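You operate a simulated robot arm through the tools that you are given. There is no shell and no other tool. Be economical: measure what you need, move in short steps, check, and stop when the job is done.

The job below is to be done with a simulated robot arm. You get a single attempt, and the scene is never put back.

## Task
Take the green tub from the bench top round the brushing box and put it on top of the black pack there. Then take the grey bottle and leave it on the top of the bagging table. Then lift the post end wall open. The order counts. Set down upright: grey bottle.

The check looks at the end state, three seconds after you hand in, the way a careful person would. Anything else that was tipped, shoved, dropped, spilled or broken makes it a failure.

## Robot
A 6-joint arm with a two-finger gripper on a trunk, on a base that drives. Base frame: it is fixed to the floor where the robot stands at the start and does not move with it; the origin is under the middle of the robot, x ahead of it, y to its left, z up. Readings come in mm, degrees, newtons and seconds.
Its first joint turns from -166.0 to 166.0 degrees. Places, roughly: grey bottle [2000, 1750, 750]; pack [1750, 2000, 750]; post end wall [-400, -6500, 800]; top of the bagging table [-1600, 200, 700]; tub [2000, 1500, 750]. Payload 2.45 kg.
The TCP is the grasp point between the finger pads, 20 mm short of the fingertips. In the tool frame z runs along the fingers and y along their closing line. Largest opening 140 mm; the body of the gripper starts 168 mm behind the TCP.
Orientation is told as [roll, pitch, yaw] about the base's x, y, z axes, in that order, counted from this pose: with the fingers straight down and closing along the base's y, the tool's x points along the base's -x, its y along +y and its z along -z.

## Interface
- The arm moves only by the tool nudge_tool. Its argument "steps" is one flat list of numbers, 7 for each row, row after row: the shift along the base's x, y, z in units of 50 mm (1.0 is 50 mm), then the turn, a rotation vector about the base's x, y, z in units of 5 degrees (1.0 is 5 degrees), then the gripper command, from -1 (shut) to 1 (fully open), values between in proportion. In form: [tx, ty, tz, rx, ry, rz, claw, tx, ty, tz, rx, ry, rz, claw, ...]. A call has 1 to 8 rows; each row shifts and turns the commanded pose from where the row before left it. A call with a number of a shift or a turn outside -1 to 1 is refused whole. Rows are played at 5 a second. More than 50 mm and 8.6 degrees between two rows, or a gripper value outside its range, and nothing of the call is played. Where a pose cannot be reached the arm comes as near as it can. A force on the tool above 40 N (or 10 N above the force at the start of the call, whichever is more), or a blocked arm, ends the call early, and 0.2 s more pass. Each finger travels about 45 mm/s and halts on what it meets, pressing with about 31 N; the grip force reading is that of the motor and also rises with nothing between the fingers. The clock runs only during rows and for 0.2 s after the last one: add rows that do not move to give the fingers time. The reply holds the time, the measured pose of the TCP, the force on the tool along the base axes, the opening and the grip force, in the units named above and with some noise, with the torque about the TCP (base axes, N m) and any sound that the robot's microphone picked up, and new pictures: "pictures" is both (left out), scene, wrist or none.
- Cameras (640 x 400 px; columns grow to the right, rows downward): "scene" is now at [-95.2, 179, 1153.6]; the picture's right is [0.00, -1.00, 0.00], its down [-0.23, -0.00, -0.97] and it looks along [0.97, 0.00, -0.23] (base axes); focal length 260 px, centre (320, 200). "wrist" rides on the gripper at [78, 11, -209] in the tool frame; the picture's right is [-0.14, 0.99, 0.00], its down [-0.92, -0.13, -0.37] and it looks along [-0.37, -0.05, 0.93] (tool axes); focal length 280 px, centre (320, 200). There is no depth. A picture from a camera that has moved, and an enlarged one, comes with that camera's place and axes in the base frame and with its lens.
- drive_base(legs): drives the robot by 1 to 6 legs, each [ahead, left, turn to the left] in mm, mm and degrees, along the robot's own axes; the way and the turn of a leg run together, so that a leg with both is an arc; at most 1500 mm and 180 degrees a leg. The arm and the cameras ride along, it lands a little off, and it stops where it bumps. It gives what a move gives, and a new picture of the scene camera.
- head_to(pan, tilt): turns the head with the scene camera to pan (to the left, within 143 degrees either way) and tilt (down, from -29 to 69), counted from straight ahead of the robot. It gives what a move gives, and a new picture of the scene camera.
- zoom(camera, box): a new picture of the part [left, top, right, bottom] of that camera's present view, enlarged. It takes no simulated time.
- sign_off(): hands the job in; it is judged then, once.

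Work in short steps. Places have to be worked out from the pictures, the camera data and where the tool is seen: move nearer, look again, correct. Check each grasp and each placing, and mend what went wrong. You have 180 turns and 274 pictures in all, those below and enlarged ones among them. Open the gripper and draw the arm clear of the work before you hand the job in, unless the task says otherwise; then end with one line.

The tools are called after "Request:" as name(argument=value, ...) on one line, values as JSON. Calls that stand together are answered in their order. nudge_tool: Moves the arm, as the interface text tells. Its arguments: {"type":"object","properties":{"steps":{"type":"array","items":{"type":"number"}},"pictures":{"type":"string","enum":["both","scene","wrist","none"]}},"required":["steps"]} The other tools are called the same way: drive_base (legs) drives the base; head_to (pan, tilt) turns the head that bears the scene camera; zoom (camera, box) takes an enlarged picture of a part of a camera's view; sign_off () hands the job in.

At the start:

```text
clock: 0.0
tool_pos: [641.2, -8.9, 1058.3]
tool_rot: [0.1, 0.0, 0.0]
force: [0.0, -0.2, 0.5]
ft_torque: [-0.01, 0.02, 0.02]
width: 139.8
grip_force: 0.0
robot x, y, heading: [1.3, -0.0, -0.3]
head pan, tilt: [0.2, 13.2]
```

scene: 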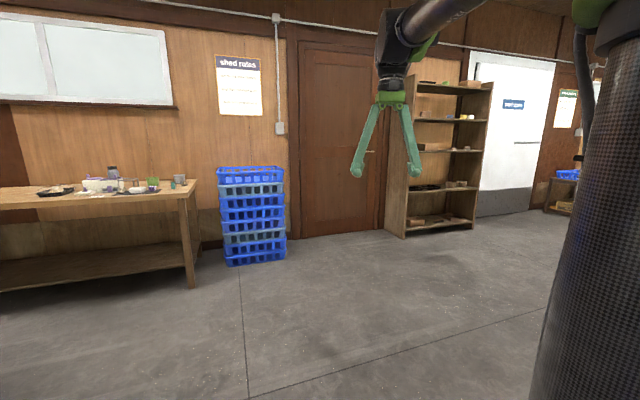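
wrist: 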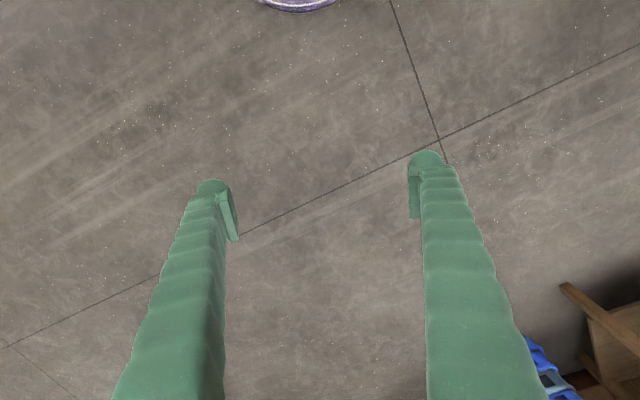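

The bench with small items is at the left. I zoom in on it first.

Request:
zoom(camera="scene", box=[0, 140, 240, 290])

Request:
head_to(pan=45, tilt=15)

```text
2.67 times, centred on (120, 215) of scene
camera zoom: at [-95.2, 179.0, 1153.6], right [0.0, -1.0, 0.0], down [-0.23, 0.0, -0.97], along [0.97, 0.0, -0.23], focal length 692 px, centre (853, 160)
```

zoom: 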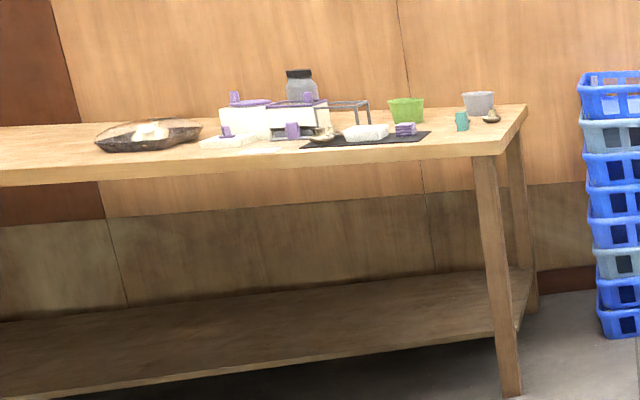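

```text
clock: 1.1
tool_pos: [641.5, -9.1, 1057.3]
tool_rot: [0.0, 0.0, -0.1]
force: [-0.9, -0.7, 0.0]
ft_torque: [0.0, 0.04, -0.02]
width: 140.1
grip_force: 0.1
robot x, y, heading: [2.4, -3.0, 0.0]
head pan, tilt: [45.0, 15.0]
camera scene: at [-122.4, 244.7, 1150.6], right [0.71, -0.71, 0.0], down [-0.18, -0.18, -0.97], along [0.68, 0.68, -0.26], focal length 260 px, centre (320, 200)
```

scene: 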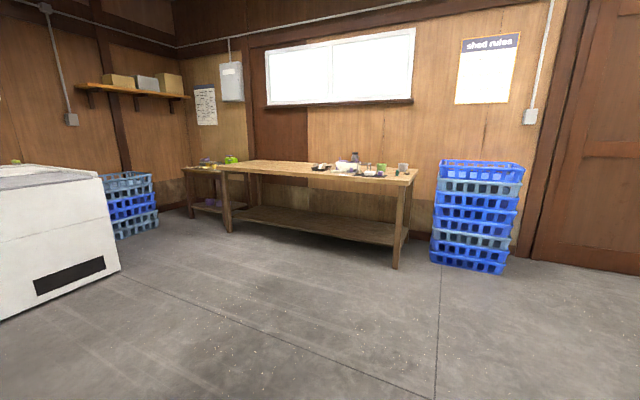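

The bench seems turned by about 19° with its front edge running from about (1820,1180) to (1480,2190). I drive nearer and look again.

Request:
drive_base(legs=[[0, 1250, 0], [800, 0, 0], [0, 0, 19]])

Request:
head_to(pan=0, tilt=20)

```text
clock: 12.4
tool_pos: [1423.3, 1446.4, 1058.5]
tool_rot: [0.0, 0.0, 19.4]
force: [-0.9, -1.2, 0.0]
ft_torque: [0.01, 0.04, -0.02]
width: 140.1
grip_force: 0.0
robot x, y, heading: [819.3, 1242.0, 19.6]
head pan, tilt: [45.0, 15.0]
camera scene: at [619.3, 1433.0, 1150.6], right [0.9, -0.43, 0.0], down [-0.11, -0.23, -0.97], along [0.42, 0.87, -0.26], focal length 260 px, centre (320, 200)
```

scene: 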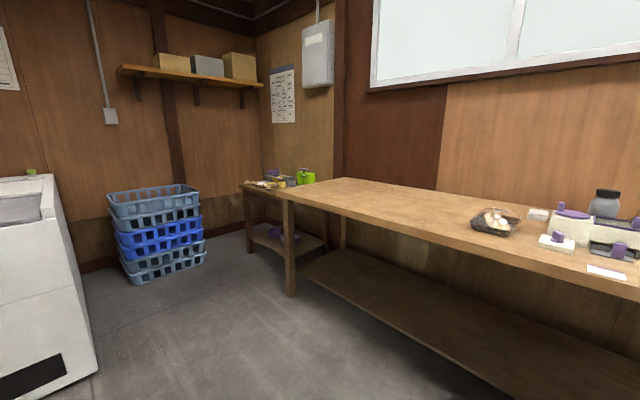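

```text
clock: 13.5
tool_pos: [1422.8, 1446.8, 1057.9]
tool_rot: [0.0, 0.1, 19.4]
force: [0.5, -0.1, 0.3]
ft_torque: [0.02, -0.03, 0.02]
width: 140.2
grip_force: 0.1
robot x, y, heading: [815.9, 1243.9, 19.5]
head pan, tilt: [0.0, 20.0]
camera scene: at [666.7, 1379.8, 1142.5], right [0.33, -0.94, 0.0], down [-0.32, -0.11, -0.94], along [0.89, 0.31, -0.34], focal length 260 px, centre (320, 200)
```

scene: 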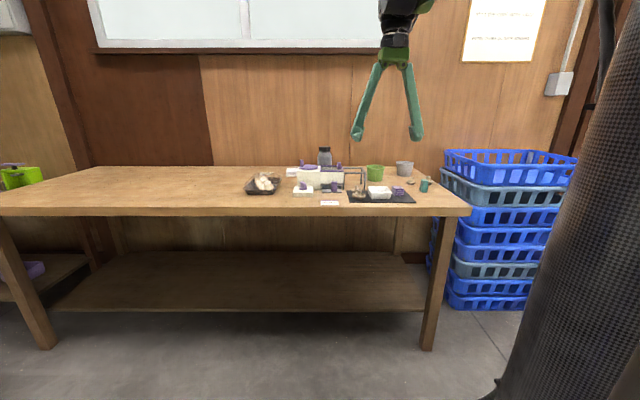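

Facing the bench squarely. I zoom on the objects.

Request:
zoom(camera="scene", box=[230, 130, 470, 280])

Request:
zoom(camera="scene", box=[230, 140, 350, 215])

```text
2.67 times, centred on (350, 205) of scene
camera zoom: at [666.7, 1379.8, 1142.5], right [0.33, -0.94, 0.0], down [-0.32, -0.11, -0.94], along [0.89, 0.31, -0.34], focal length 692 px, centre (240, 187)
```

zoom: 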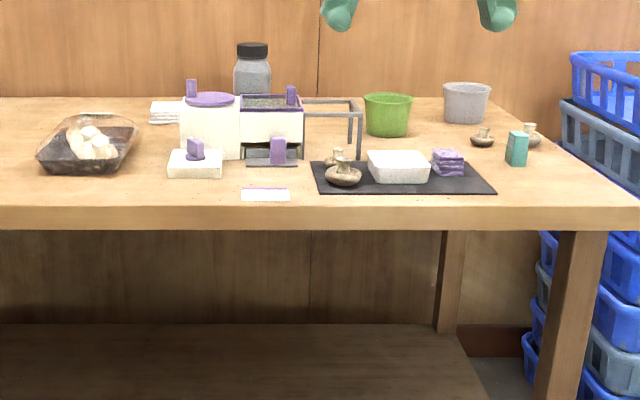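

```text
5.33 times, centred on (290, 178) of scene
camera zoom: at [666.7, 1379.8, 1142.5], right [0.33, -0.94, 0.0], down [-0.32, -0.11, -0.94], along [0.89, 0.31, -0.34], focal length 1384 px, centre (480, 320)
```

zoom: 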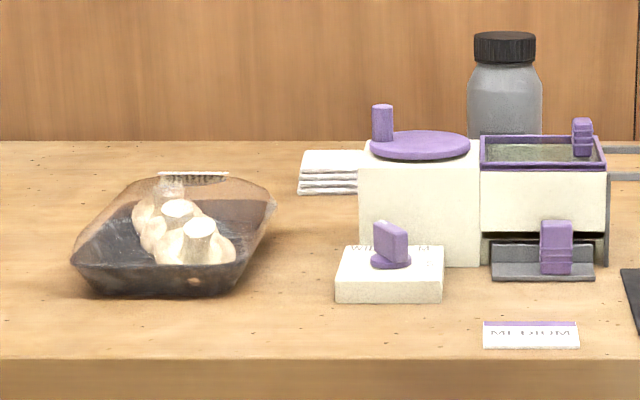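

The black pack is the clamshell with mushrooms; the tub is green, and the bottle is the dark-capped jar behind the white box. I triangulate bench height at about 785 and its edge about 810 ahead of the robot axis. I move closer.

Request:
drive_base(legs=[[0, 100, 0], [380, 0, 0]])

Request:
head_to(pan=-5, tilt=30)

Request:
zoom(camera="wrist", box=[0, 0, 640, 400])

```text
clock: 16.6
tool_pos: [1742.2, 1658.1, 1058.2]
tool_rot: [0.0, 0.0, 18.9]
force: [0.3, 0.2, 0.5]
ft_torque: [0.04, 0.0, -0.01]
width: 139.8
grip_force: 0.1
robot x, y, heading: [1131.4, 1454.9, 18.8]
head pan, tilt: [0.0, 20.0]
camera scene: at [984.8, 1597.3, 1142.5], right [0.32, -0.95, 0.0], down [-0.32, -0.11, -0.94], along [0.89, 0.3, -0.34], focal length 260 px, centre (320, 200)
```

scene: 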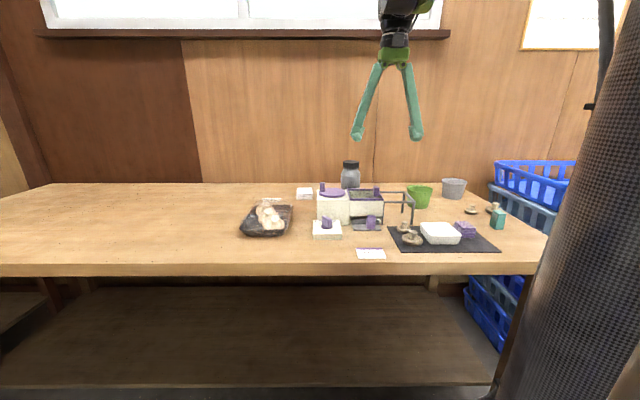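

```text
clock: 17.3
tool_pos: [1741.6, 1657.7, 1058.0]
tool_rot: [0.1, 0.0, 18.9]
force: [0.1, 1.2, 0.5]
ft_torque: [0.0, 0.02, 0.0]
width: 139.8
grip_force: 0.0
robot x, y, heading: [1132.6, 1459.2, 18.9]
head pan, tilt: [-5.0, 30.0]
camera scene: at [984.5, 1588.8, 1126.5], right [0.24, -0.97, 0.0], down [-0.49, -0.12, -0.87], along [0.84, 0.21, -0.5], focal length 260 px, centre (320, 200)
```

scene: 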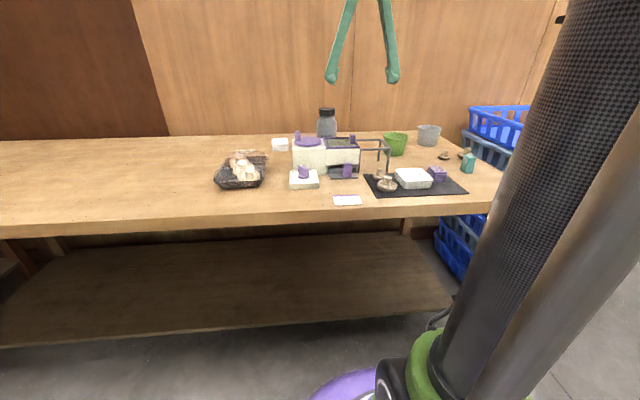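

```text
1.00 times, centred on (320, 200) of wrist (not enlarged: the box is as wide or as high as the picture)
camera zoom: at [1663.5, 1643.0, 1267.0], right [-0.19, 0.98, 0.0], down [0.91, 0.18, 0.37], along [0.36, 0.07, -0.93], focal length 280 px, centre (320, 200)
```

zoom: 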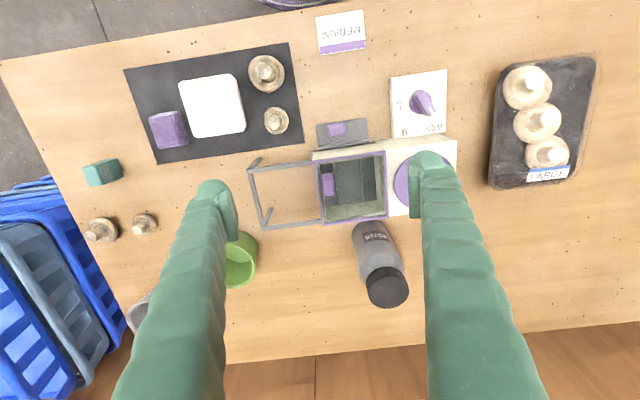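

The wrist camera sees everything from above. I put the tub at about (1990,1540) and the bench top at about z=779. I move over the tub to look at it between the fingers.

Request:
nudge_tool(steps=[1, -0.47, 0, 0, 0, 0, 1, 1, -0.47, 0, 0, 0, 0, 1, 1, -0.47, 0, 0, 0, 0, 1, 1, -0.47, 0, 0, 0, 0, 1, 0.9, -0.47, 0, 0, 0, 0, 1, 0, 0, 0, 0, 0, 0, 1], pictures="both")

```text
refused: row 1 steps farther than a row can; nothing moved
```

The rows were too long; I use shorter ones.

Request:
nudge_tool(steps=[0.8, -0.4, 0, 0, 0, 0, 1, 0.8, -0.4, 0, 0, 0, 0, 1, 0.8, -0.4, 0, 0, 0, 0, 1, 0.8, -0.4, 0, 0, 0, 0, 1, 0.8, -0.4, 0, 0, 0, 0, 1, 0.8, -0.4, 0, 0, 0, 0, 1, 0, 0, 0, 0, 0, 0, 1], pictures="both")

```text
clock: 18.9
tool_pos: [1981.4, 1538.3, 1061.4]
tool_rot: [0.0, 0.0, 18.8]
force: [-0.4, 0.0, 0.9]
ft_torque: [-0.01, -0.03, 0.01]
width: 140.0
grip_force: 0.1
robot x, y, heading: [1131.9, 1465.4, 18.8]
head pan, tilt: [-5.0, 30.0]
camera scene: at [984.6, 1588.8, 1126.4], right [0.24, -0.97, 0.0], down [-0.49, -0.12, -0.87], along [0.84, 0.21, -0.5], focal length 260 px, centre (320, 200)
camera wrist: at [1903.4, 1523.1, 1269.9], right [-0.19, 0.98, 0.0], down [0.91, 0.18, 0.37], along [0.36, 0.07, -0.93], focal length 280 px, centre (320, 200)
```

scene: 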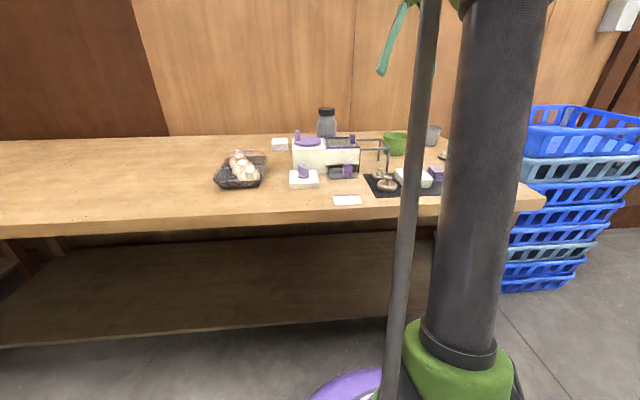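
wrist: 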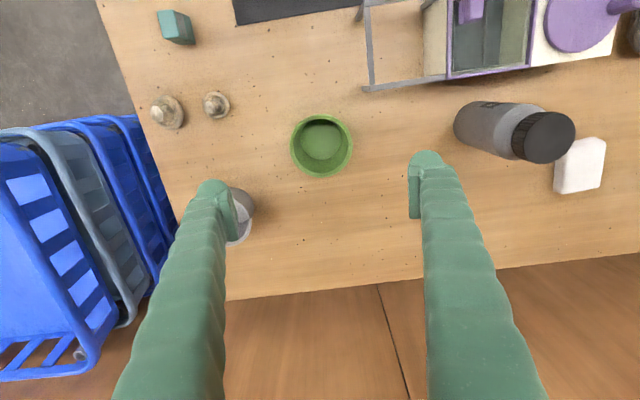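

The tub's rim is centred at about (1981,1539), 93 mm wide, straight below the tool with clearance on both sides. I go down to z≈828.

Request:
nudge_tool(steps=[0, 0, -0.9, 0, 0, 0, 1, 0, 0, -0.9, 0, 0, 0, 1, 0, 0, -0.9, 0, 0, 0, 1, 0, 0, -0.9, 0, 0, 0, 1, 0, 0, 0, 0, 0, 0, 1], pictures="both")

```text
clock: 20.1
tool_pos: [1983.7, 1538.4, 877.4]
tool_rot: [0.0, 0.0, 18.9]
force: [0.9, -0.2, -0.7]
ft_torque: [-0.01, 0.02, -0.01]
width: 139.9
grip_force: 0.0
robot x, y, heading: [1130.9, 1462.4, 18.7]
head pan, tilt: [-5.0, 30.0]
camera scene: at [984.6, 1588.8, 1126.5], right [0.24, -0.97, 0.0], down [-0.49, -0.12, -0.87], along [0.84, 0.21, -0.5], focal length 260 px, centre (320, 200)
camera wrist: at [1905.2, 1525.0, 1086.1], right [-0.19, 0.98, 0.0], down [0.91, 0.18, 0.37], along [0.36, 0.07, -0.93], focal length 280 px, centre (320, 200)
```

scene: 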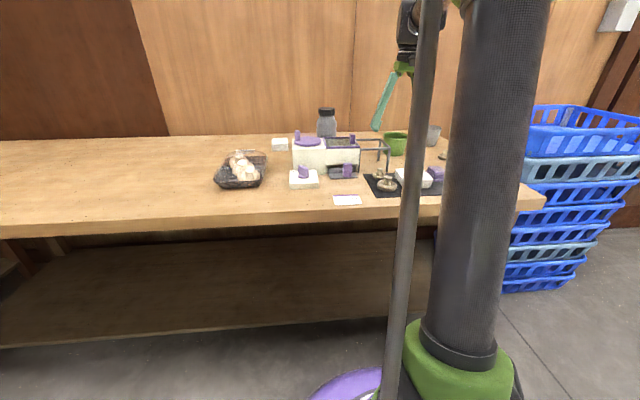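
wrist: 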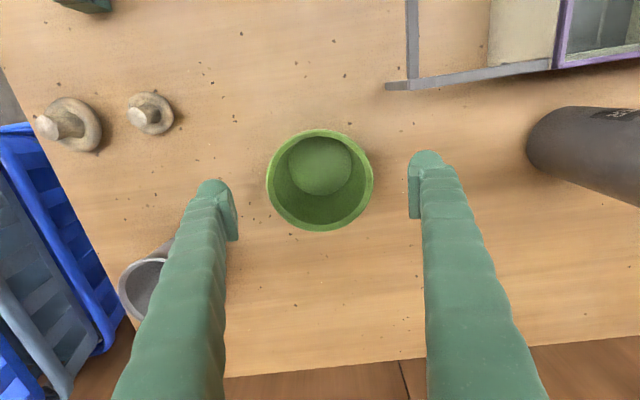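

Aligned; I go down the last 48 mm and close.

Request:
nudge_tool(steps=[-0.08, 0, -0.5, 0, 0, 0, 1, 0, 0, -0.46, 0, 0, 0, 1, 0, 0, 0, 0, 0, 0, 0.2, 0, 0, 0, 0, 0, 0, 0.2, 0, 0, 0, 0, 0, 0, 0, 0, 0, 0, 0, 0, 0, 0, 0, 0, 0, 0, 0, 0, 0], pictures="wrist")

```text
clock: 21.7
tool_pos: [1978.9, 1539.3, 830.7]
tool_rot: [0.0, 0.0, 18.8]
force: [-0.8, -0.3, -0.4]
ft_torque: [0.0, 0.0, -0.02]
width: 102.3
grip_force: 31.1
robot x, y, heading: [1130.3, 1459.0, 18.9]
head pan, tilt: [-5.0, 30.0]
camera wrist: at [1900.4, 1524.1, 1039.3], right [-0.19, 0.98, 0.0], down [0.91, 0.18, 0.37], along [0.36, 0.07, -0.93], focal length 280 px, centre (320, 200)
```

wrist: 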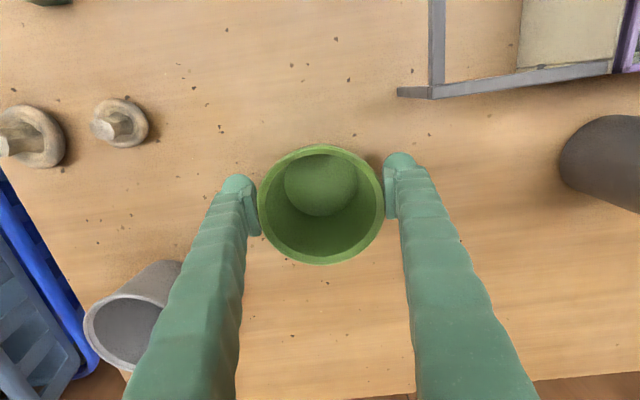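

The fingers are still closing; I give them more time.

Request:
nudge_tool(steps=[0, 0, 0, 0, 0, 0, -0.2, 0, 0, 0, 0, 0, 0, -0.2, 0, 0, 0, 0, 0, 0, -0.2], pictures="wrist")

```text
clock: 22.5
tool_pos: [1978.1, 1540.2, 831.3]
tool_rot: [0.0, 0.0, 18.9]
force: [-0.8, 0.7, 0.0]
ft_torque: [-0.01, -0.01, -0.02]
width: 102.1
grip_force: 31.1
robot x, y, heading: [1129.8, 1461.7, 18.8]
head pan, tilt: [-5.0, 30.0]
camera wrist: at [1900.4, 1524.1, 1039.3], right [-0.19, 0.98, 0.0], down [0.91, 0.18, 0.37], along [0.36, 0.07, -0.93], focal length 280 px, centre (320, 200)
```

wrist: 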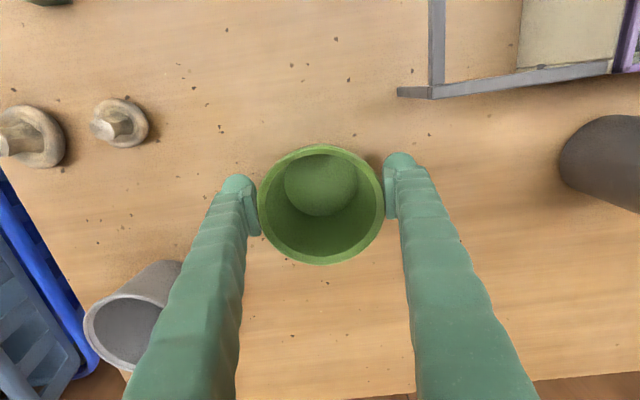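

Held at 102 mm. I lift it slowly, then check.

Request:
nudge_tool(steps=[0, 0, 0.3, 0, 0, 0, -0.2, 0, 0, 0.5, 0, 0, 0, -0.2, 0, 0, 0.8, 0, 0, 0, -0.2, 0, 0, 0.8, 0, 0, 0, -0.2, 0, 0, 0.8, 0, 0, 0, -0.2, 0, 0, 0.8, 0, 0, 0, -0.2, 0, 0, 0, 0, 0, 0, -0.2], pictures="wrist")

```text
clock: 24.1
tool_pos: [1977.3, 1536.4, 1027.8]
tool_rot: [0.0, 0.0, 18.9]
force: [0.8, -0.1, -0.4]
ft_torque: [0.0, -0.03, -0.02]
width: 102.3
grip_force: 31.1
robot x, y, heading: [1131.6, 1459.3, 18.8]
head pan, tilt: [-5.0, 30.0]
camera wrist: at [1898.5, 1522.0, 1237.3], right [-0.19, 0.98, 0.0], down [0.91, 0.18, 0.37], along [0.36, 0.07, -0.93], focal length 280 px, centre (320, 200)
```

wrist: 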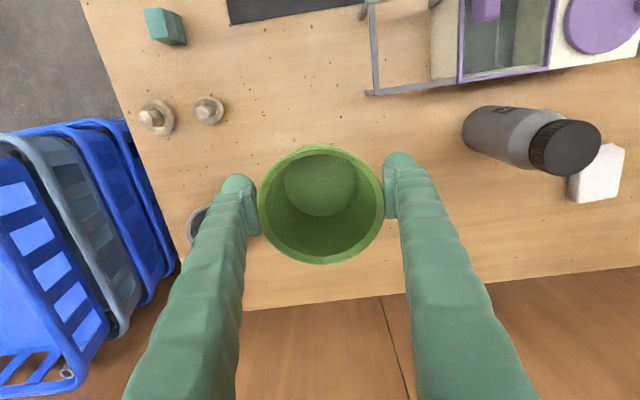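

Lifted cleanly. I raise a bit more and carry it in an arc toward the pack, stopping beyond it so that I can see it.

Request:
nudge_tool(steps=[0, 0, 0.9, 0, 0, 0, -0.2, -0.36, 0.75, 0, 0, 0, 0, -0.2, -0.36, 0.75, 0, 0, 0, 0, -0.2, -0.36, 0.75, 0, 0, 0, 0, -0.2, -0.36, 0.75, 0, 0, 0, 0, -0.2, -0.36, 0.75, 0, 0, 0, 0, -0.2, -0.36, 0.75, 0, 0, 0, 0, -0.2], pictures="none")

Request:
nudge_tool(steps=[-0.36, 0.75, 0, 0, 0, 0, -0.2, -0.36, 0.75, 0, 0, 0, 0, -0.2, -0.36, 0.75, 0, 0, 0, 0, -0.2, -0.36, 0.75, 0, 0, 0, 0, -0.2, -0.36, 0.75, 0, 0, 0, 0, -0.2, -0.36, 0.75, 0, 0, 0, 0, -0.2, 0, 0, 0, 0, 0, 0, -0.2], pictures="both")

```text
clock: 25.7
tool_pos: [1870.0, 1762.9, 1073.5]
tool_rot: [0.0, -0.1, 18.8]
force: [0.2, 0.4, -0.8]
ft_torque: [0.05, 0.01, -0.01]
width: 101.8
grip_force: 30.9
robot x, y, heading: [1132.5, 1458.2, 18.9]
head pan, tilt: [-5.0, 30.0]
```

```text
clock: 27.3
tool_pos: [1760.5, 1986.5, 1076.3]
tool_rot: [-0.1, 0.1, 18.9]
force: [0.8, 0.0, -0.9]
ft_torque: [0.04, -0.01, 0.01]
width: 102.2
grip_force: 31.2
robot x, y, heading: [1130.9, 1459.8, 18.8]
head pan, tilt: [-5.0, 30.0]
camera scene: at [984.6, 1588.9, 1126.4], right [0.24, -0.97, 0.0], down [-0.49, -0.12, -0.87], along [0.84, 0.21, -0.5], focal length 260 px, centre (320, 200)
camera wrist: at [1682.1, 1971.4, 1285.0], right [-0.19, 0.98, 0.0], down [0.91, 0.18, 0.37], along [0.36, 0.07, -0.93], focal length 280 px, centre (320, 200)
```

scene: 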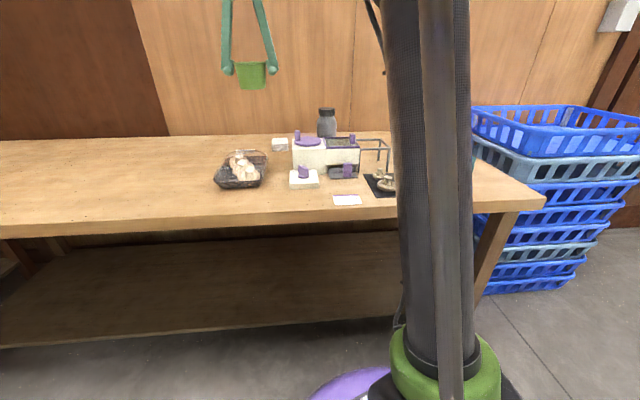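
wrist: 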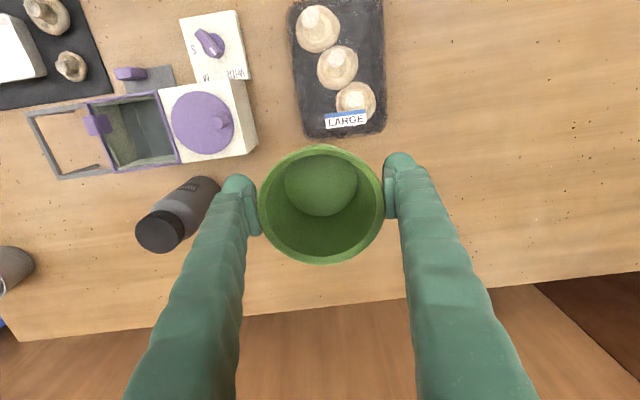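

Request:
zoom(camera="wrist", box=[240, 0, 440, 150])

Request:
zoom(camera="scene", box=[190, 125, 310, 215])

```text
2.67 times, centred on (340, 75) of wrist
camera zoom: at [1682.1, 1971.4, 1285.0], right [-0.19, 0.98, 0.0], down [0.91, 0.18, 0.37], along [0.36, 0.07, -0.93], focal length 748 px, centre (267, 533)
```

zoom: 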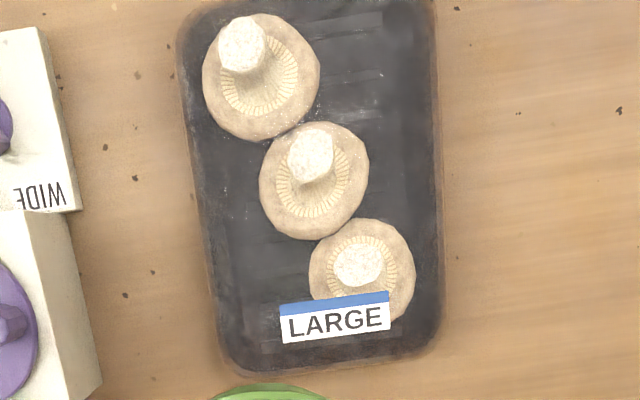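

```text
4.44 times, centred on (250, 170) of scene
camera zoom: at [984.6, 1588.9, 1126.4], right [0.24, -0.97, 0.0], down [-0.49, -0.12, -0.87], along [0.84, 0.21, -0.5], focal length 1153 px, centre (631, 333)
```

zoom: 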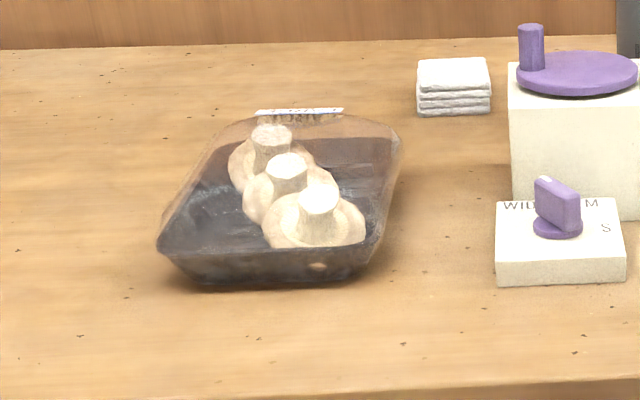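

The pack is about 200×140 mm, centred near (1655,1998), aligned with the robot heading, with its film top at about z≈845. I move over its centre and part-way down.

Request:
nudge_tool(steps=[-0.7, 0.08, 0, 0, 0, 0, -0.2, -0.7, 0.08, 0, 0, 0, 0, -0.2, -0.7, 0.07, 0, 0, 0, 0, -0.2, 0, 0, -0.8, 0, 0, 0, -0.2, 0, 0, -0.8, 0, 0, 0, -0.2, 0, 0, -0.8, 0, 0, 0, -0.2, 0, 0, 0, 0, 0, 0, -0.2], pictures="both")

Request:
zoom(camera="scene", box=[180, 80, 340, 200])

```text
clock: 28.9
tool_pos: [1659.0, 2000.1, 954.0]
tool_rot: [0.1, -0.1, 18.8]
force: [0.2, -0.6, -1.2]
ft_torque: [-0.01, -0.03, 0.0]
width: 102.2
grip_force: 30.5
robot x, y, heading: [1128.0, 1456.8, 18.6]
head pan, tilt: [-5.0, 30.0]
camera scene: at [984.5, 1588.9, 1126.4], right [0.24, -0.97, 0.0], down [-0.49, -0.12, -0.87], along [0.84, 0.21, -0.5], focal length 260 px, centre (320, 200)
camera wrist: at [1579.7, 1985.3, 1162.8], right [-0.19, 0.98, 0.0], down [0.91, 0.18, 0.37], along [0.36, 0.07, -0.93], focal length 280 px, centre (320, 200)
```

scene: 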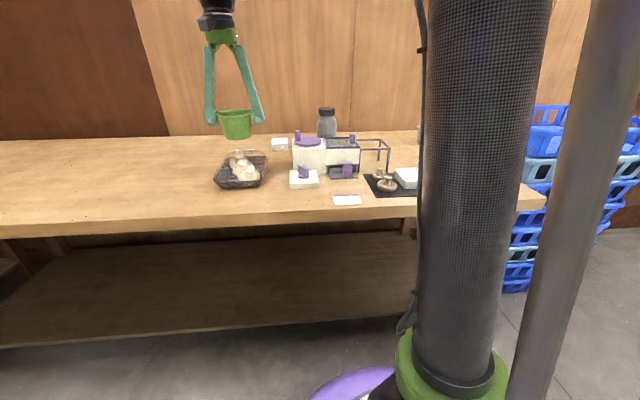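
wrist: 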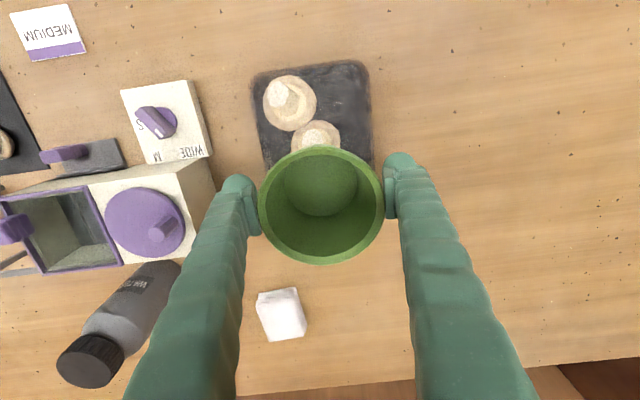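

```text
3.33 times, centred on (260, 140) of scene
camera zoom: at [984.5, 1588.9, 1126.4], right [0.24, -0.97, 0.0], down [-0.49, -0.12, -0.87], along [0.84, 0.21, -0.5], focal length 865 px, centre (520, 400)
```

zoom: 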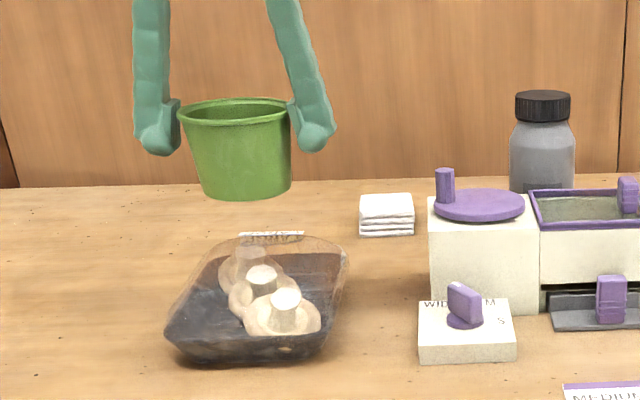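

Tub is centred over the pack. I lower in small steps watching the vertical force; contact is expected near z≈900.

Request:
nudge_tool(steps=[0, 0, -0.4, 0, 0, 0, -0.2, 0, 0, -0.3, 0, 0, 0, -0.2, 0, 0, -0.1, 0, 0, 0, -0.2, 0, 0, 0, 0, 0, 0, -0.2], pictures="scene")

Request:
zoom(camera="scene", box=[180, 80, 340, 200])

```text
clock: 29.9
tool_pos: [1657.0, 2000.2, 914.8]
tool_rot: [0.0, 0.0, 18.9]
force: [-0.5, -0.9, -0.3]
ft_torque: [0.0, 0.04, -0.05]
width: 101.8
grip_force: 31.2
robot x, y, heading: [1131.3, 1461.5, 18.9]
head pan, tilt: [-5.0, 30.0]
camera scene: at [984.5, 1588.9, 1126.4], right [0.24, -0.97, 0.0], down [-0.49, -0.12, -0.87], along [0.84, 0.21, -0.5], focal length 260 px, centre (320, 200)
```

scene: 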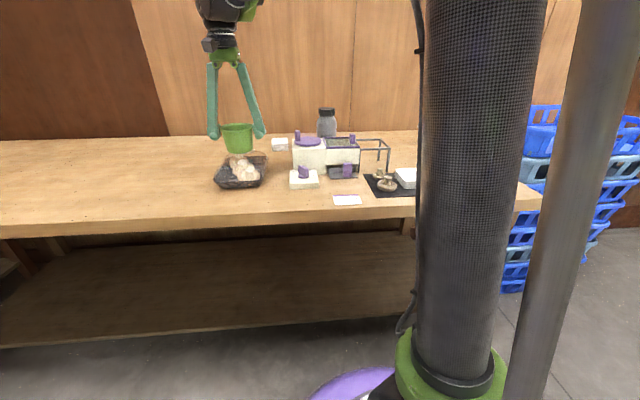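

```text
3.33 times, centred on (260, 140) of scene
camera zoom: at [984.5, 1588.9, 1126.4], right [0.24, -0.97, 0.0], down [-0.49, -0.12, -0.87], along [0.84, 0.21, -0.5], focal length 865 px, centre (520, 400)
```

zoom: 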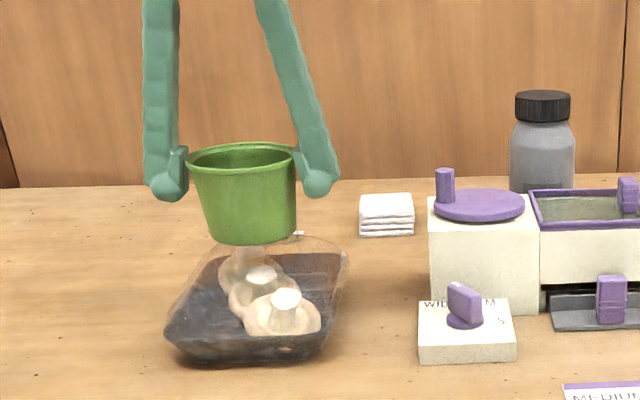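

No contact yet; I continue in 5 mm rows.

Request:
nudge_tool(steps=[0, 0, -0.1, 0, 0, 0, -0.2, 0, 0, -0.1, 0, 0, 0, -0.2, 0, 0, -0.08, 0, 0, 0, -0.2, 0, 0, 0, 0, 0, 0, -0.2], pictures="none")

Request:
zoom(camera="scene", box=[180, 80, 340, 200])

```text
clock: 30.9
tool_pos: [1656.5, 2000.6, 900.8]
tool_rot: [-0.1, 0.0, 18.9]
force: [0.3, -0.5, -0.4]
ft_torque: [0.03, 0.03, 0.01]
width: 101.8
grip_force: 31.0
robot x, y, heading: [1131.6, 1461.0, 18.9]
head pan, tilt: [-5.0, 30.0]
```

```text
3.33 times, centred on (260, 140) of scene
camera zoom: at [984.5, 1588.9, 1126.4], right [0.24, -0.97, 0.0], down [-0.49, -0.12, -0.87], along [0.84, 0.21, -0.5], focal length 865 px, centre (520, 400)
```

zoom: 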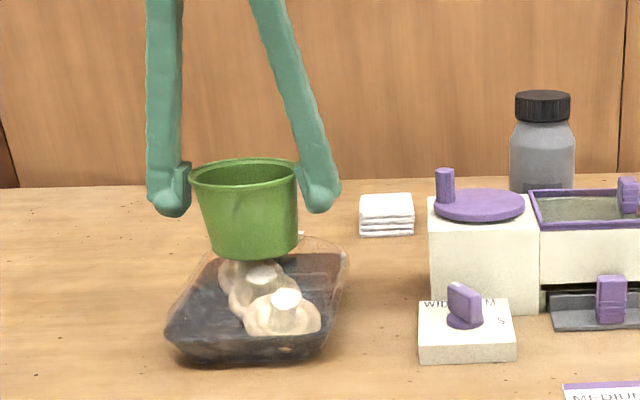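

Still free. I continue downward in 3 mm rows.

Request:
nudge_tool(steps=[0, 0, -0.06, 0, 0, 0, -0.2, 0, 0, -0.06, 0, 0, 0, -0.2, 0, 0, -0.06, 0, 0, 0, -0.2, 0, 0, 0, 0, 0, 0, -0.2], pictures="none")

```text
clock: 31.9
tool_pos: [1657.7, 1999.5, 892.9]
tool_rot: [-0.1, -0.1, 19.0]
force: [4.1, 4.6, 34.7]
ft_torque: [0.23, -0.25, 0.02]
width: 101.7
grip_force: 30.8
robot x, y, heading: [1132.9, 1459.7, 18.8]
head pan, tilt: [-5.0, 30.0]
```

Contact: 35 N at z≈893. I ease up 2 mm to relieve, and look.

Request:
nudge_tool(steps=[0, 0, 0.03, 0, 0, 0, -0.2, 0, 0, 0, 0, 0, 0, -0.2], pictures="both")

Request:
zoom(camera="scene", box=[180, 80, 340, 200])

```text
clock: 32.5
tool_pos: [1657.6, 2000.7, 893.5]
tool_rot: [0.0, 0.0, 18.9]
force: [-0.6, 0.2, 0.3]
ft_torque: [-0.03, 0.03, 0.02]
width: 102.0
grip_force: 31.2
robot x, y, heading: [1134.5, 1459.0, 18.5]
head pan, tilt: [-5.0, 30.0]
camera scene: at [984.5, 1588.9, 1126.4], right [0.24, -0.97, 0.0], down [-0.49, -0.12, -0.87], along [0.84, 0.21, -0.5], focal length 260 px, centre (320, 200)
camera wrist: at [1578.6, 1985.1, 1102.3], right [-0.19, 0.98, 0.0], down [0.91, 0.18, 0.37], along [0.36, 0.07, -0.93], focal length 280 px, centre (320, 200)
```

scene: 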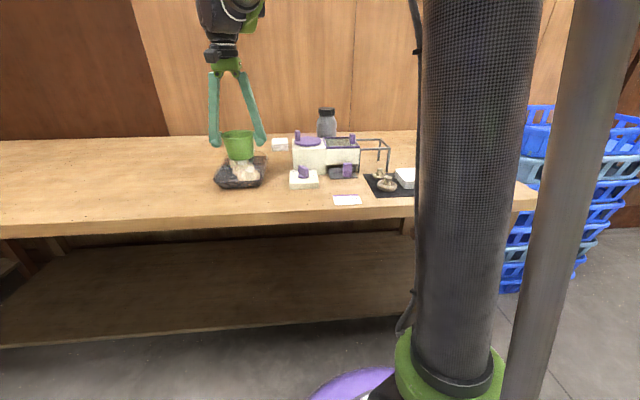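
wrist: 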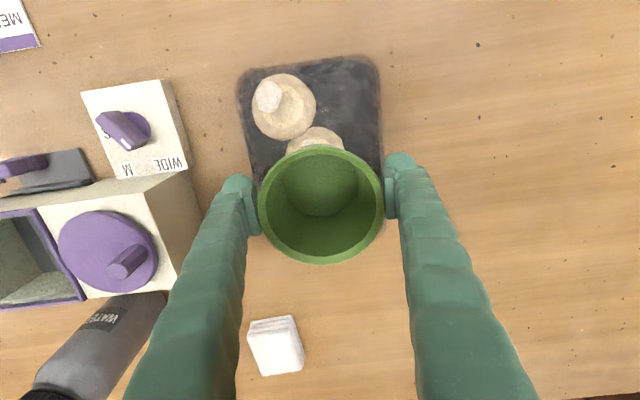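

```text
3.33 times, centred on (260, 140) of scene
camera zoom: at [984.5, 1588.9, 1126.4], right [0.24, -0.97, 0.0], down [-0.49, -0.12, -0.87], along [0.84, 0.21, -0.5], focal length 865 px, centre (520, 400)
```

zoom: 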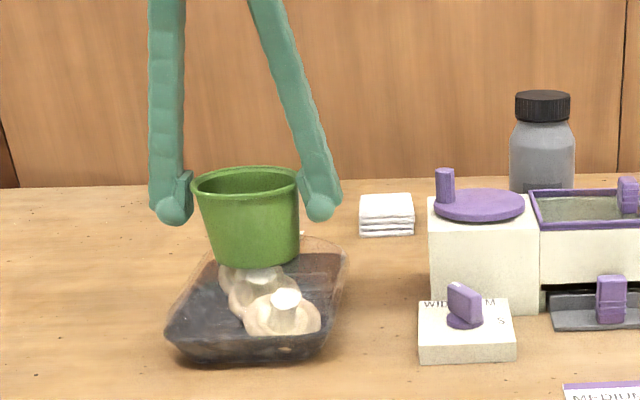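

The load is off and the tub sits centred. I open the fingers, wait, then rise.

Request:
nudge_tool(steps=[0, 0, 0, 0, 0, 0, 0.6, 0, 0, 0, 0, 0, 0, 0.8, 0, 0, 0, 0, 0, 0, 1, 0, 0, 0, 0, 0, 0, 1, 0, 0, 0, 0, 0, 0, 1], pictures="wrist")

Request:
zoom(camera="scene", box=[180, 80, 340, 200])

```text
clock: 33.7
tool_pos: [1657.4, 2000.1, 893.8]
tool_rot: [0.0, 0.0, 18.9]
force: [0.8, 1.5, 0.0]
ft_torque: [-0.02, -0.02, 0.01]
width: 140.0
grip_force: 0.0
robot x, y, heading: [1132.6, 1456.7, 18.5]
head pan, tilt: [-5.0, 30.0]
camera wrist: at [1578.6, 1985.2, 1102.6], right [-0.19, 0.98, 0.0], down [0.91, 0.18, 0.37], along [0.36, 0.07, -0.93], focal length 280 px, centre (320, 200)
```

wrist: 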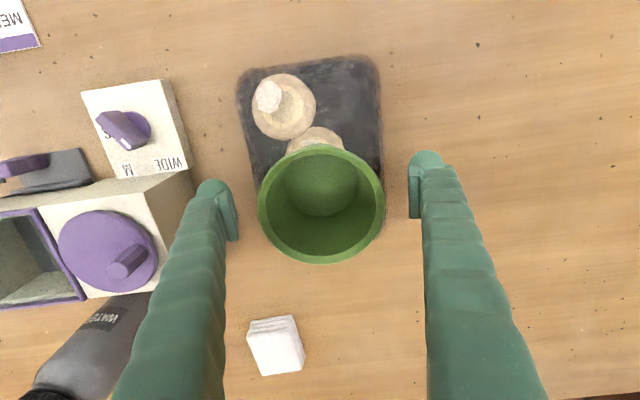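

```text
3.33 times, centred on (260, 140) of scene
camera zoom: at [984.5, 1588.9, 1126.4], right [0.24, -0.97, 0.0], down [-0.49, -0.12, -0.87], along [0.84, 0.21, -0.5], focal length 865 px, centre (520, 400)
```

zoom: 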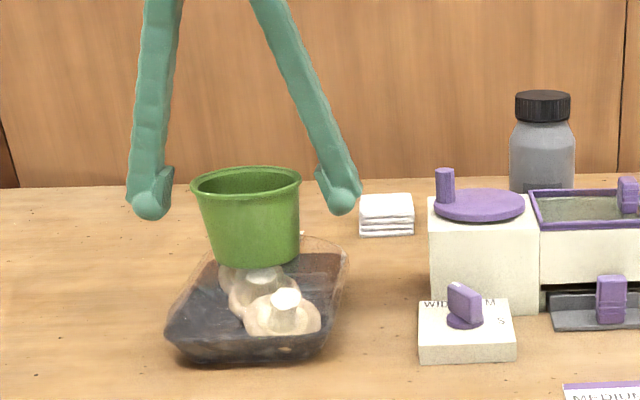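

The tub stands on its own. I rise and move over the bottle, which I judge to be near (1910,1805).

Request:
nudge_tool(steps=[0, 0, 0.3, 0, 0, 0, 1, 0, 0, 0.8, 0, 0, 0, 1, 0, 0, 0.8, 0, 0, 0, 1, 0, 0, 0.8, 0, 0, 0, 1, 0, 0, 0.8, 0, 0, 0, 1], pictures="none")

Request:
nudge_tool(steps=[0.72, -0.57, 0, 0, 0, 0, 1, 0.72, -0.57, 0, 0, 0, 0, 1, 0.72, -0.57, 0, 0, 0, 0, 1, 0.72, -0.57, 0, 0, 0, 0, 1, 0.72, -0.57, 0, 0, 0, 0, 1, 0.72, -0.57, 0, 0, 0, 0, 1, 0.72, -0.57, 0, 0, 0, 0, 1, 0, 0, 0, 0, 0, 0, 1], pictures="both")

```text
clock: 34.9
tool_pos: [1655.3, 1999.1, 1068.5]
tool_rot: [0.0, 0.1, 18.9]
force: [-0.2, 1.0, 0.4]
ft_torque: [-0.01, 0.04, 0.0]
width: 139.9
grip_force: 0.0
robot x, y, heading: [1131.4, 1458.5, 18.7]
head pan, tilt: [-5.0, 30.0]
```

```text
clock: 36.7
tool_pos: [1909.6, 1802.8, 1068.8]
tool_rot: [0.0, 0.1, 18.9]
force: [-0.3, -0.1, 0.2]
ft_torque: [-0.02, -0.02, 0.01]
width: 139.8
grip_force: 0.1
robot x, y, heading: [1133.5, 1460.9, 18.9]
head pan, tilt: [-5.0, 30.0]
camera scene: at [984.6, 1588.9, 1126.4], right [0.24, -0.97, 0.0], down [-0.49, -0.12, -0.87], along [0.84, 0.21, -0.5], focal length 260 px, centre (320, 200)
camera wrist: at [1830.9, 1787.4, 1278.0], right [-0.19, 0.98, 0.0], down [0.91, 0.18, 0.37], along [0.36, 0.07, -0.93], focal length 280 px, centre (320, 200)
```

scene: 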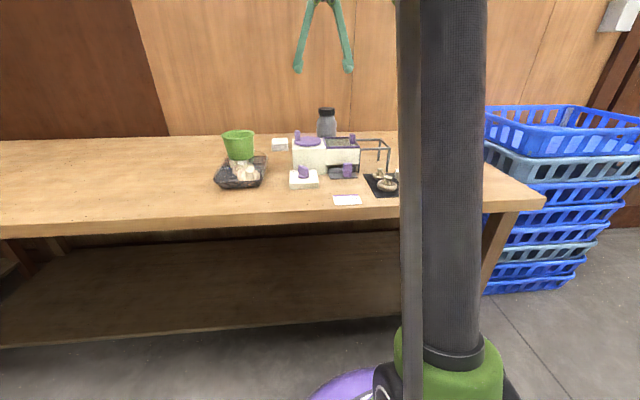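
wrist: 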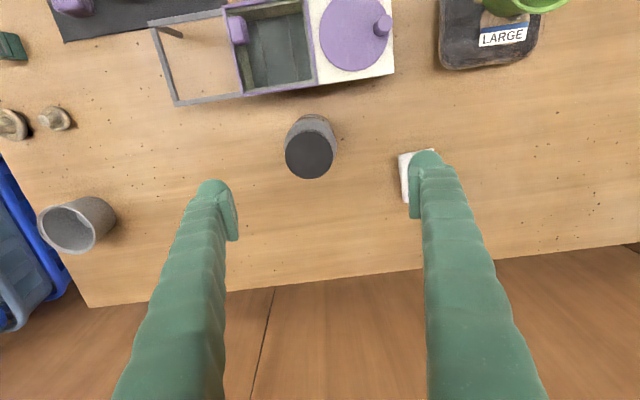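

Bottle centre at about (1906,1790), cap top about 930, with a gap of ~30 mm to the box. I shift and descend.

Request:
nudge_tool(steps=[-0.08, -0.26, 0, 0, 0, 0, 1, 0, 0, -0.8, 0, 0, 0, 1, 0, 0, -0.8, 0, 0, 0, 1, 0, 0, -0.6, 0, 0, 0, 1, 0, 0, 0, 0, 0, 0, 1], pictures="both")

Request:
zoom(camera="scene", box=[240, 40, 400, 160])

```text
clock: 37.9
tool_pos: [1905.8, 1788.3, 957.7]
tool_rot: [0.0, 0.0, 18.8]
force: [-0.1, 0.0, -0.5]
ft_torque: [-0.03, -0.02, 0.01]
width: 140.0
grip_force: 0.1
robot x, y, heading: [1133.3, 1459.4, 18.8]
head pan, tilt: [-5.0, 30.0]
camera scene: at [984.6, 1588.9, 1126.4], right [0.24, -0.97, 0.0], down [-0.49, -0.12, -0.87], along [0.84, 0.21, -0.5], focal length 260 px, centre (320, 200)
camera wrist: at [1826.7, 1773.0, 1168.1], right [-0.19, 0.98, 0.0], down [0.91, 0.18, 0.37], along [0.36, 0.07, -0.93], focal length 280 px, centre (320, 200)
```

scene: 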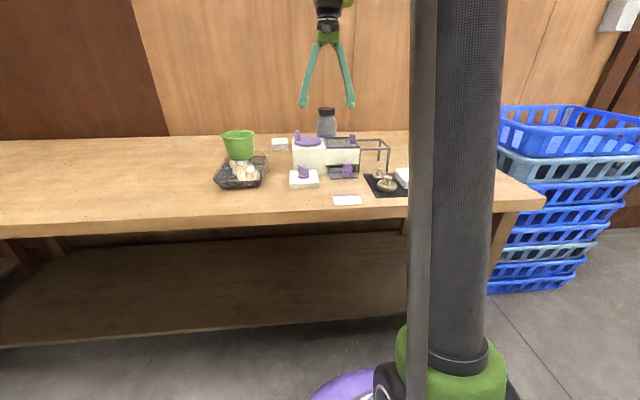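
wrist: 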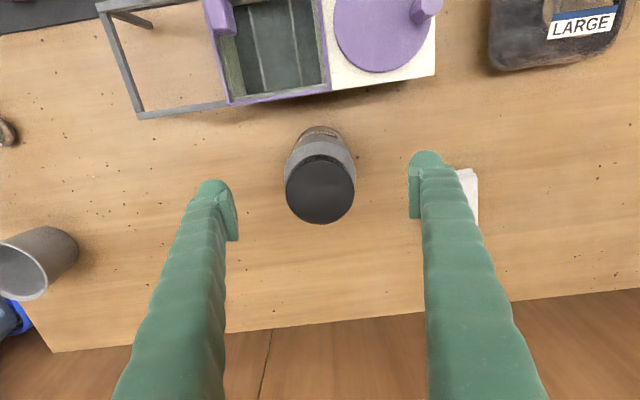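

```text
3.33 times, centred on (320, 100) of scene
camera zoom: at [984.6, 1588.9, 1126.4], right [0.24, -0.97, 0.0], down [-0.49, -0.12, -0.87], along [0.84, 0.21, -0.5], focal length 865 px, centre (320, 533)
```

zoom: 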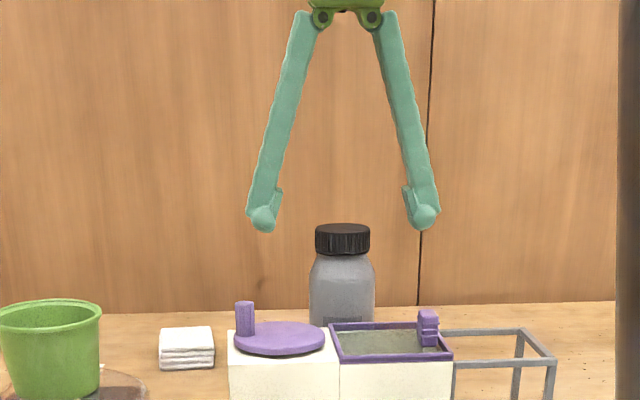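

Bottle is centred between the fingers; the cap top is about 948, body up to 914. I go down to z≈850.

Request:
nudge_tool(steps=[0, 0, -0.6, 0, 0, 0, 1, 0, 0, -0.6, 0, 0, 0, 1, 0, 0, -0.6, 0, 0, 0, 1, 0, 0, -0.35, 0, 0, 0, 1, 0, 0, 0, 0, 0, 0, 1], pictures="both")

```text
clock: 39.1
tool_pos: [1903.8, 1786.6, 852.3]
tool_rot: [0.0, 0.0, 18.8]
force: [0.5, 0.4, 0.1]
ft_torque: [0.01, 0.0, 0.01]
width: 140.2
grip_force: 0.1
robot x, y, heading: [1131.9, 1457.6, 18.7]
head pan, tilt: [-5.0, 30.0]
camera scene: at [984.6, 1588.9, 1126.4], right [0.24, -0.97, 0.0], down [-0.49, -0.12, -0.87], along [0.84, 0.21, -0.5], focal length 260 px, centre (320, 200)
camera wrist: at [1826.2, 1772.4, 1060.7], right [-0.19, 0.98, 0.0], down [0.91, 0.18, 0.37], along [0.36, 0.07, -0.93], focal length 280 px, centre (320, 200)
```

scene: 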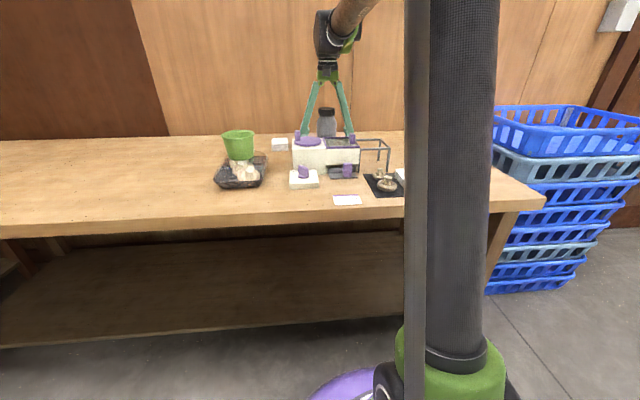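
wrist: 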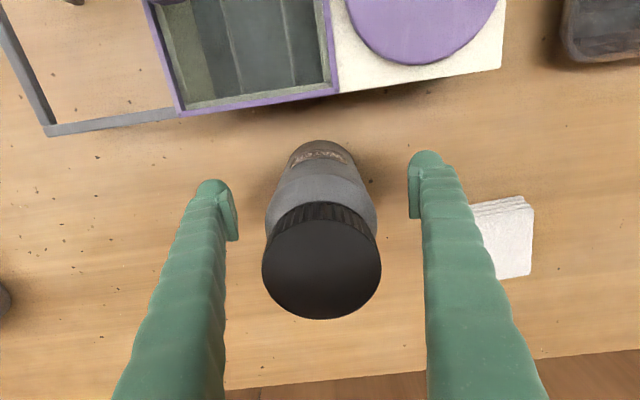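

Centred. I close on the bottle.

Request:
nudge_tool(steps=[0, 0, 0, 0, 0, 0, -0.5, 0, 0, 0, 0, 0, 0, -0.5, 0, 0, 0, 0, 0, 0, -0.5, 0, 0, 0, 0, 0, 0, -0.5, 0, 0, 0, 0, 0, 0, -0.5, 0, 0, 0, 0, 0, 0, -0.5], pictures="wrist")

```text
clock: 40.5
tool_pos: [1905.2, 1787.2, 852.4]
tool_rot: [0.0, 0.0, 18.9]
force: [-0.4, 0.6, 2.2]
ft_torque: [-0.06, 0.01, 0.02]
width: 76.4
grip_force: 31.3
robot x, y, heading: [1132.1, 1460.9, 18.8]
head pan, tilt: [-5.0, 30.0]
camera wrist: at [1826.2, 1772.4, 1061.0], right [-0.19, 0.98, 0.0], down [0.91, 0.18, 0.37], along [0.36, 0.07, -0.93], focal length 280 px, centre (320, 200)
```

wrist: 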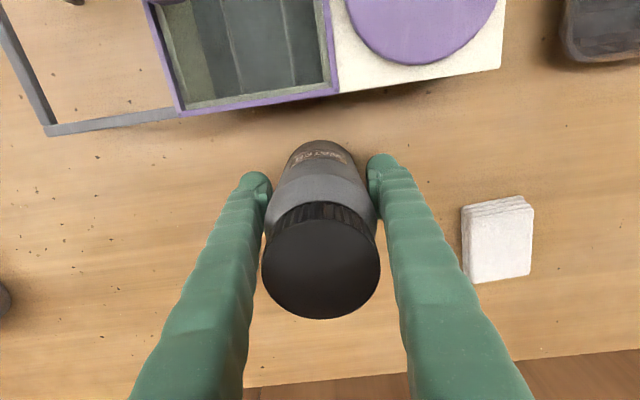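

Gripped at 76 mm. I lift it gently, then up to travel height.

Request:
nudge_tool(steps=[0, 0, 0.2, 0, 0, 0, -0.5, 0, 0, 0.4, 0, 0, 0, -0.5, 0, 0, 0.7, 0, 0, 0, -0.5, 0, 0, 0.7, 0, 0, 0, -0.5, 0, 0, 0.7, 0, 0, 0, -0.5, 0, 0, 0.7, 0, 0, 0, -0.5, 0, 0, 0.6, 0, 0, 0, -0.5, 0, 0, 0, 0, 0, 0, -0.5], pictures="both")

```text
clock: 42.3
tool_pos: [1905.9, 1785.8, 1052.4]
tool_rot: [0.0, 0.0, 19.0]
force: [0.7, 0.2, -1.9]
ft_torque: [0.02, -0.01, -0.03]
width: 76.4
grip_force: 31.0
robot x, y, heading: [1125.8, 1460.4, 18.6]
head pan, tilt: [-5.0, 30.0]
camera scene: at [984.6, 1588.9, 1126.4], right [0.24, -0.97, 0.0], down [-0.49, -0.12, -0.87], along [0.84, 0.21, -0.5], focal length 260 px, centre (320, 200)
camera wrist: at [1827.7, 1771.2, 1261.6], right [-0.19, 0.98, 0.0], down [0.91, 0.18, 0.37], along [0.36, 0.07, -0.93], focal length 280 px, centre (320, 200)
```

scene: 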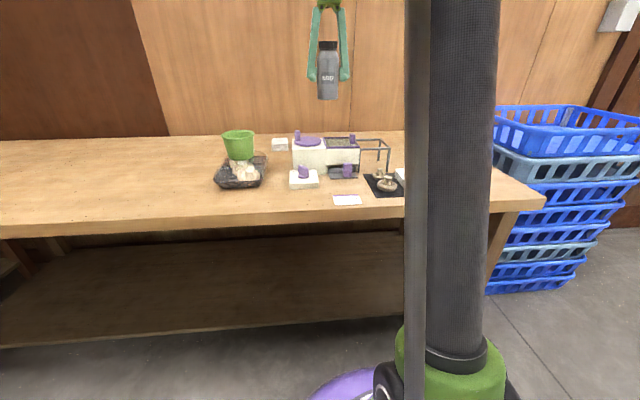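
wrist: 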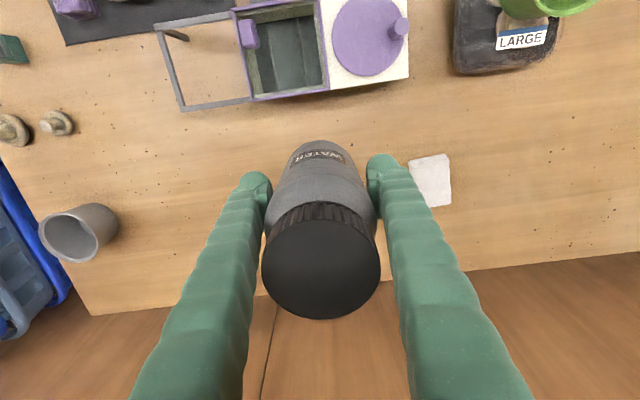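

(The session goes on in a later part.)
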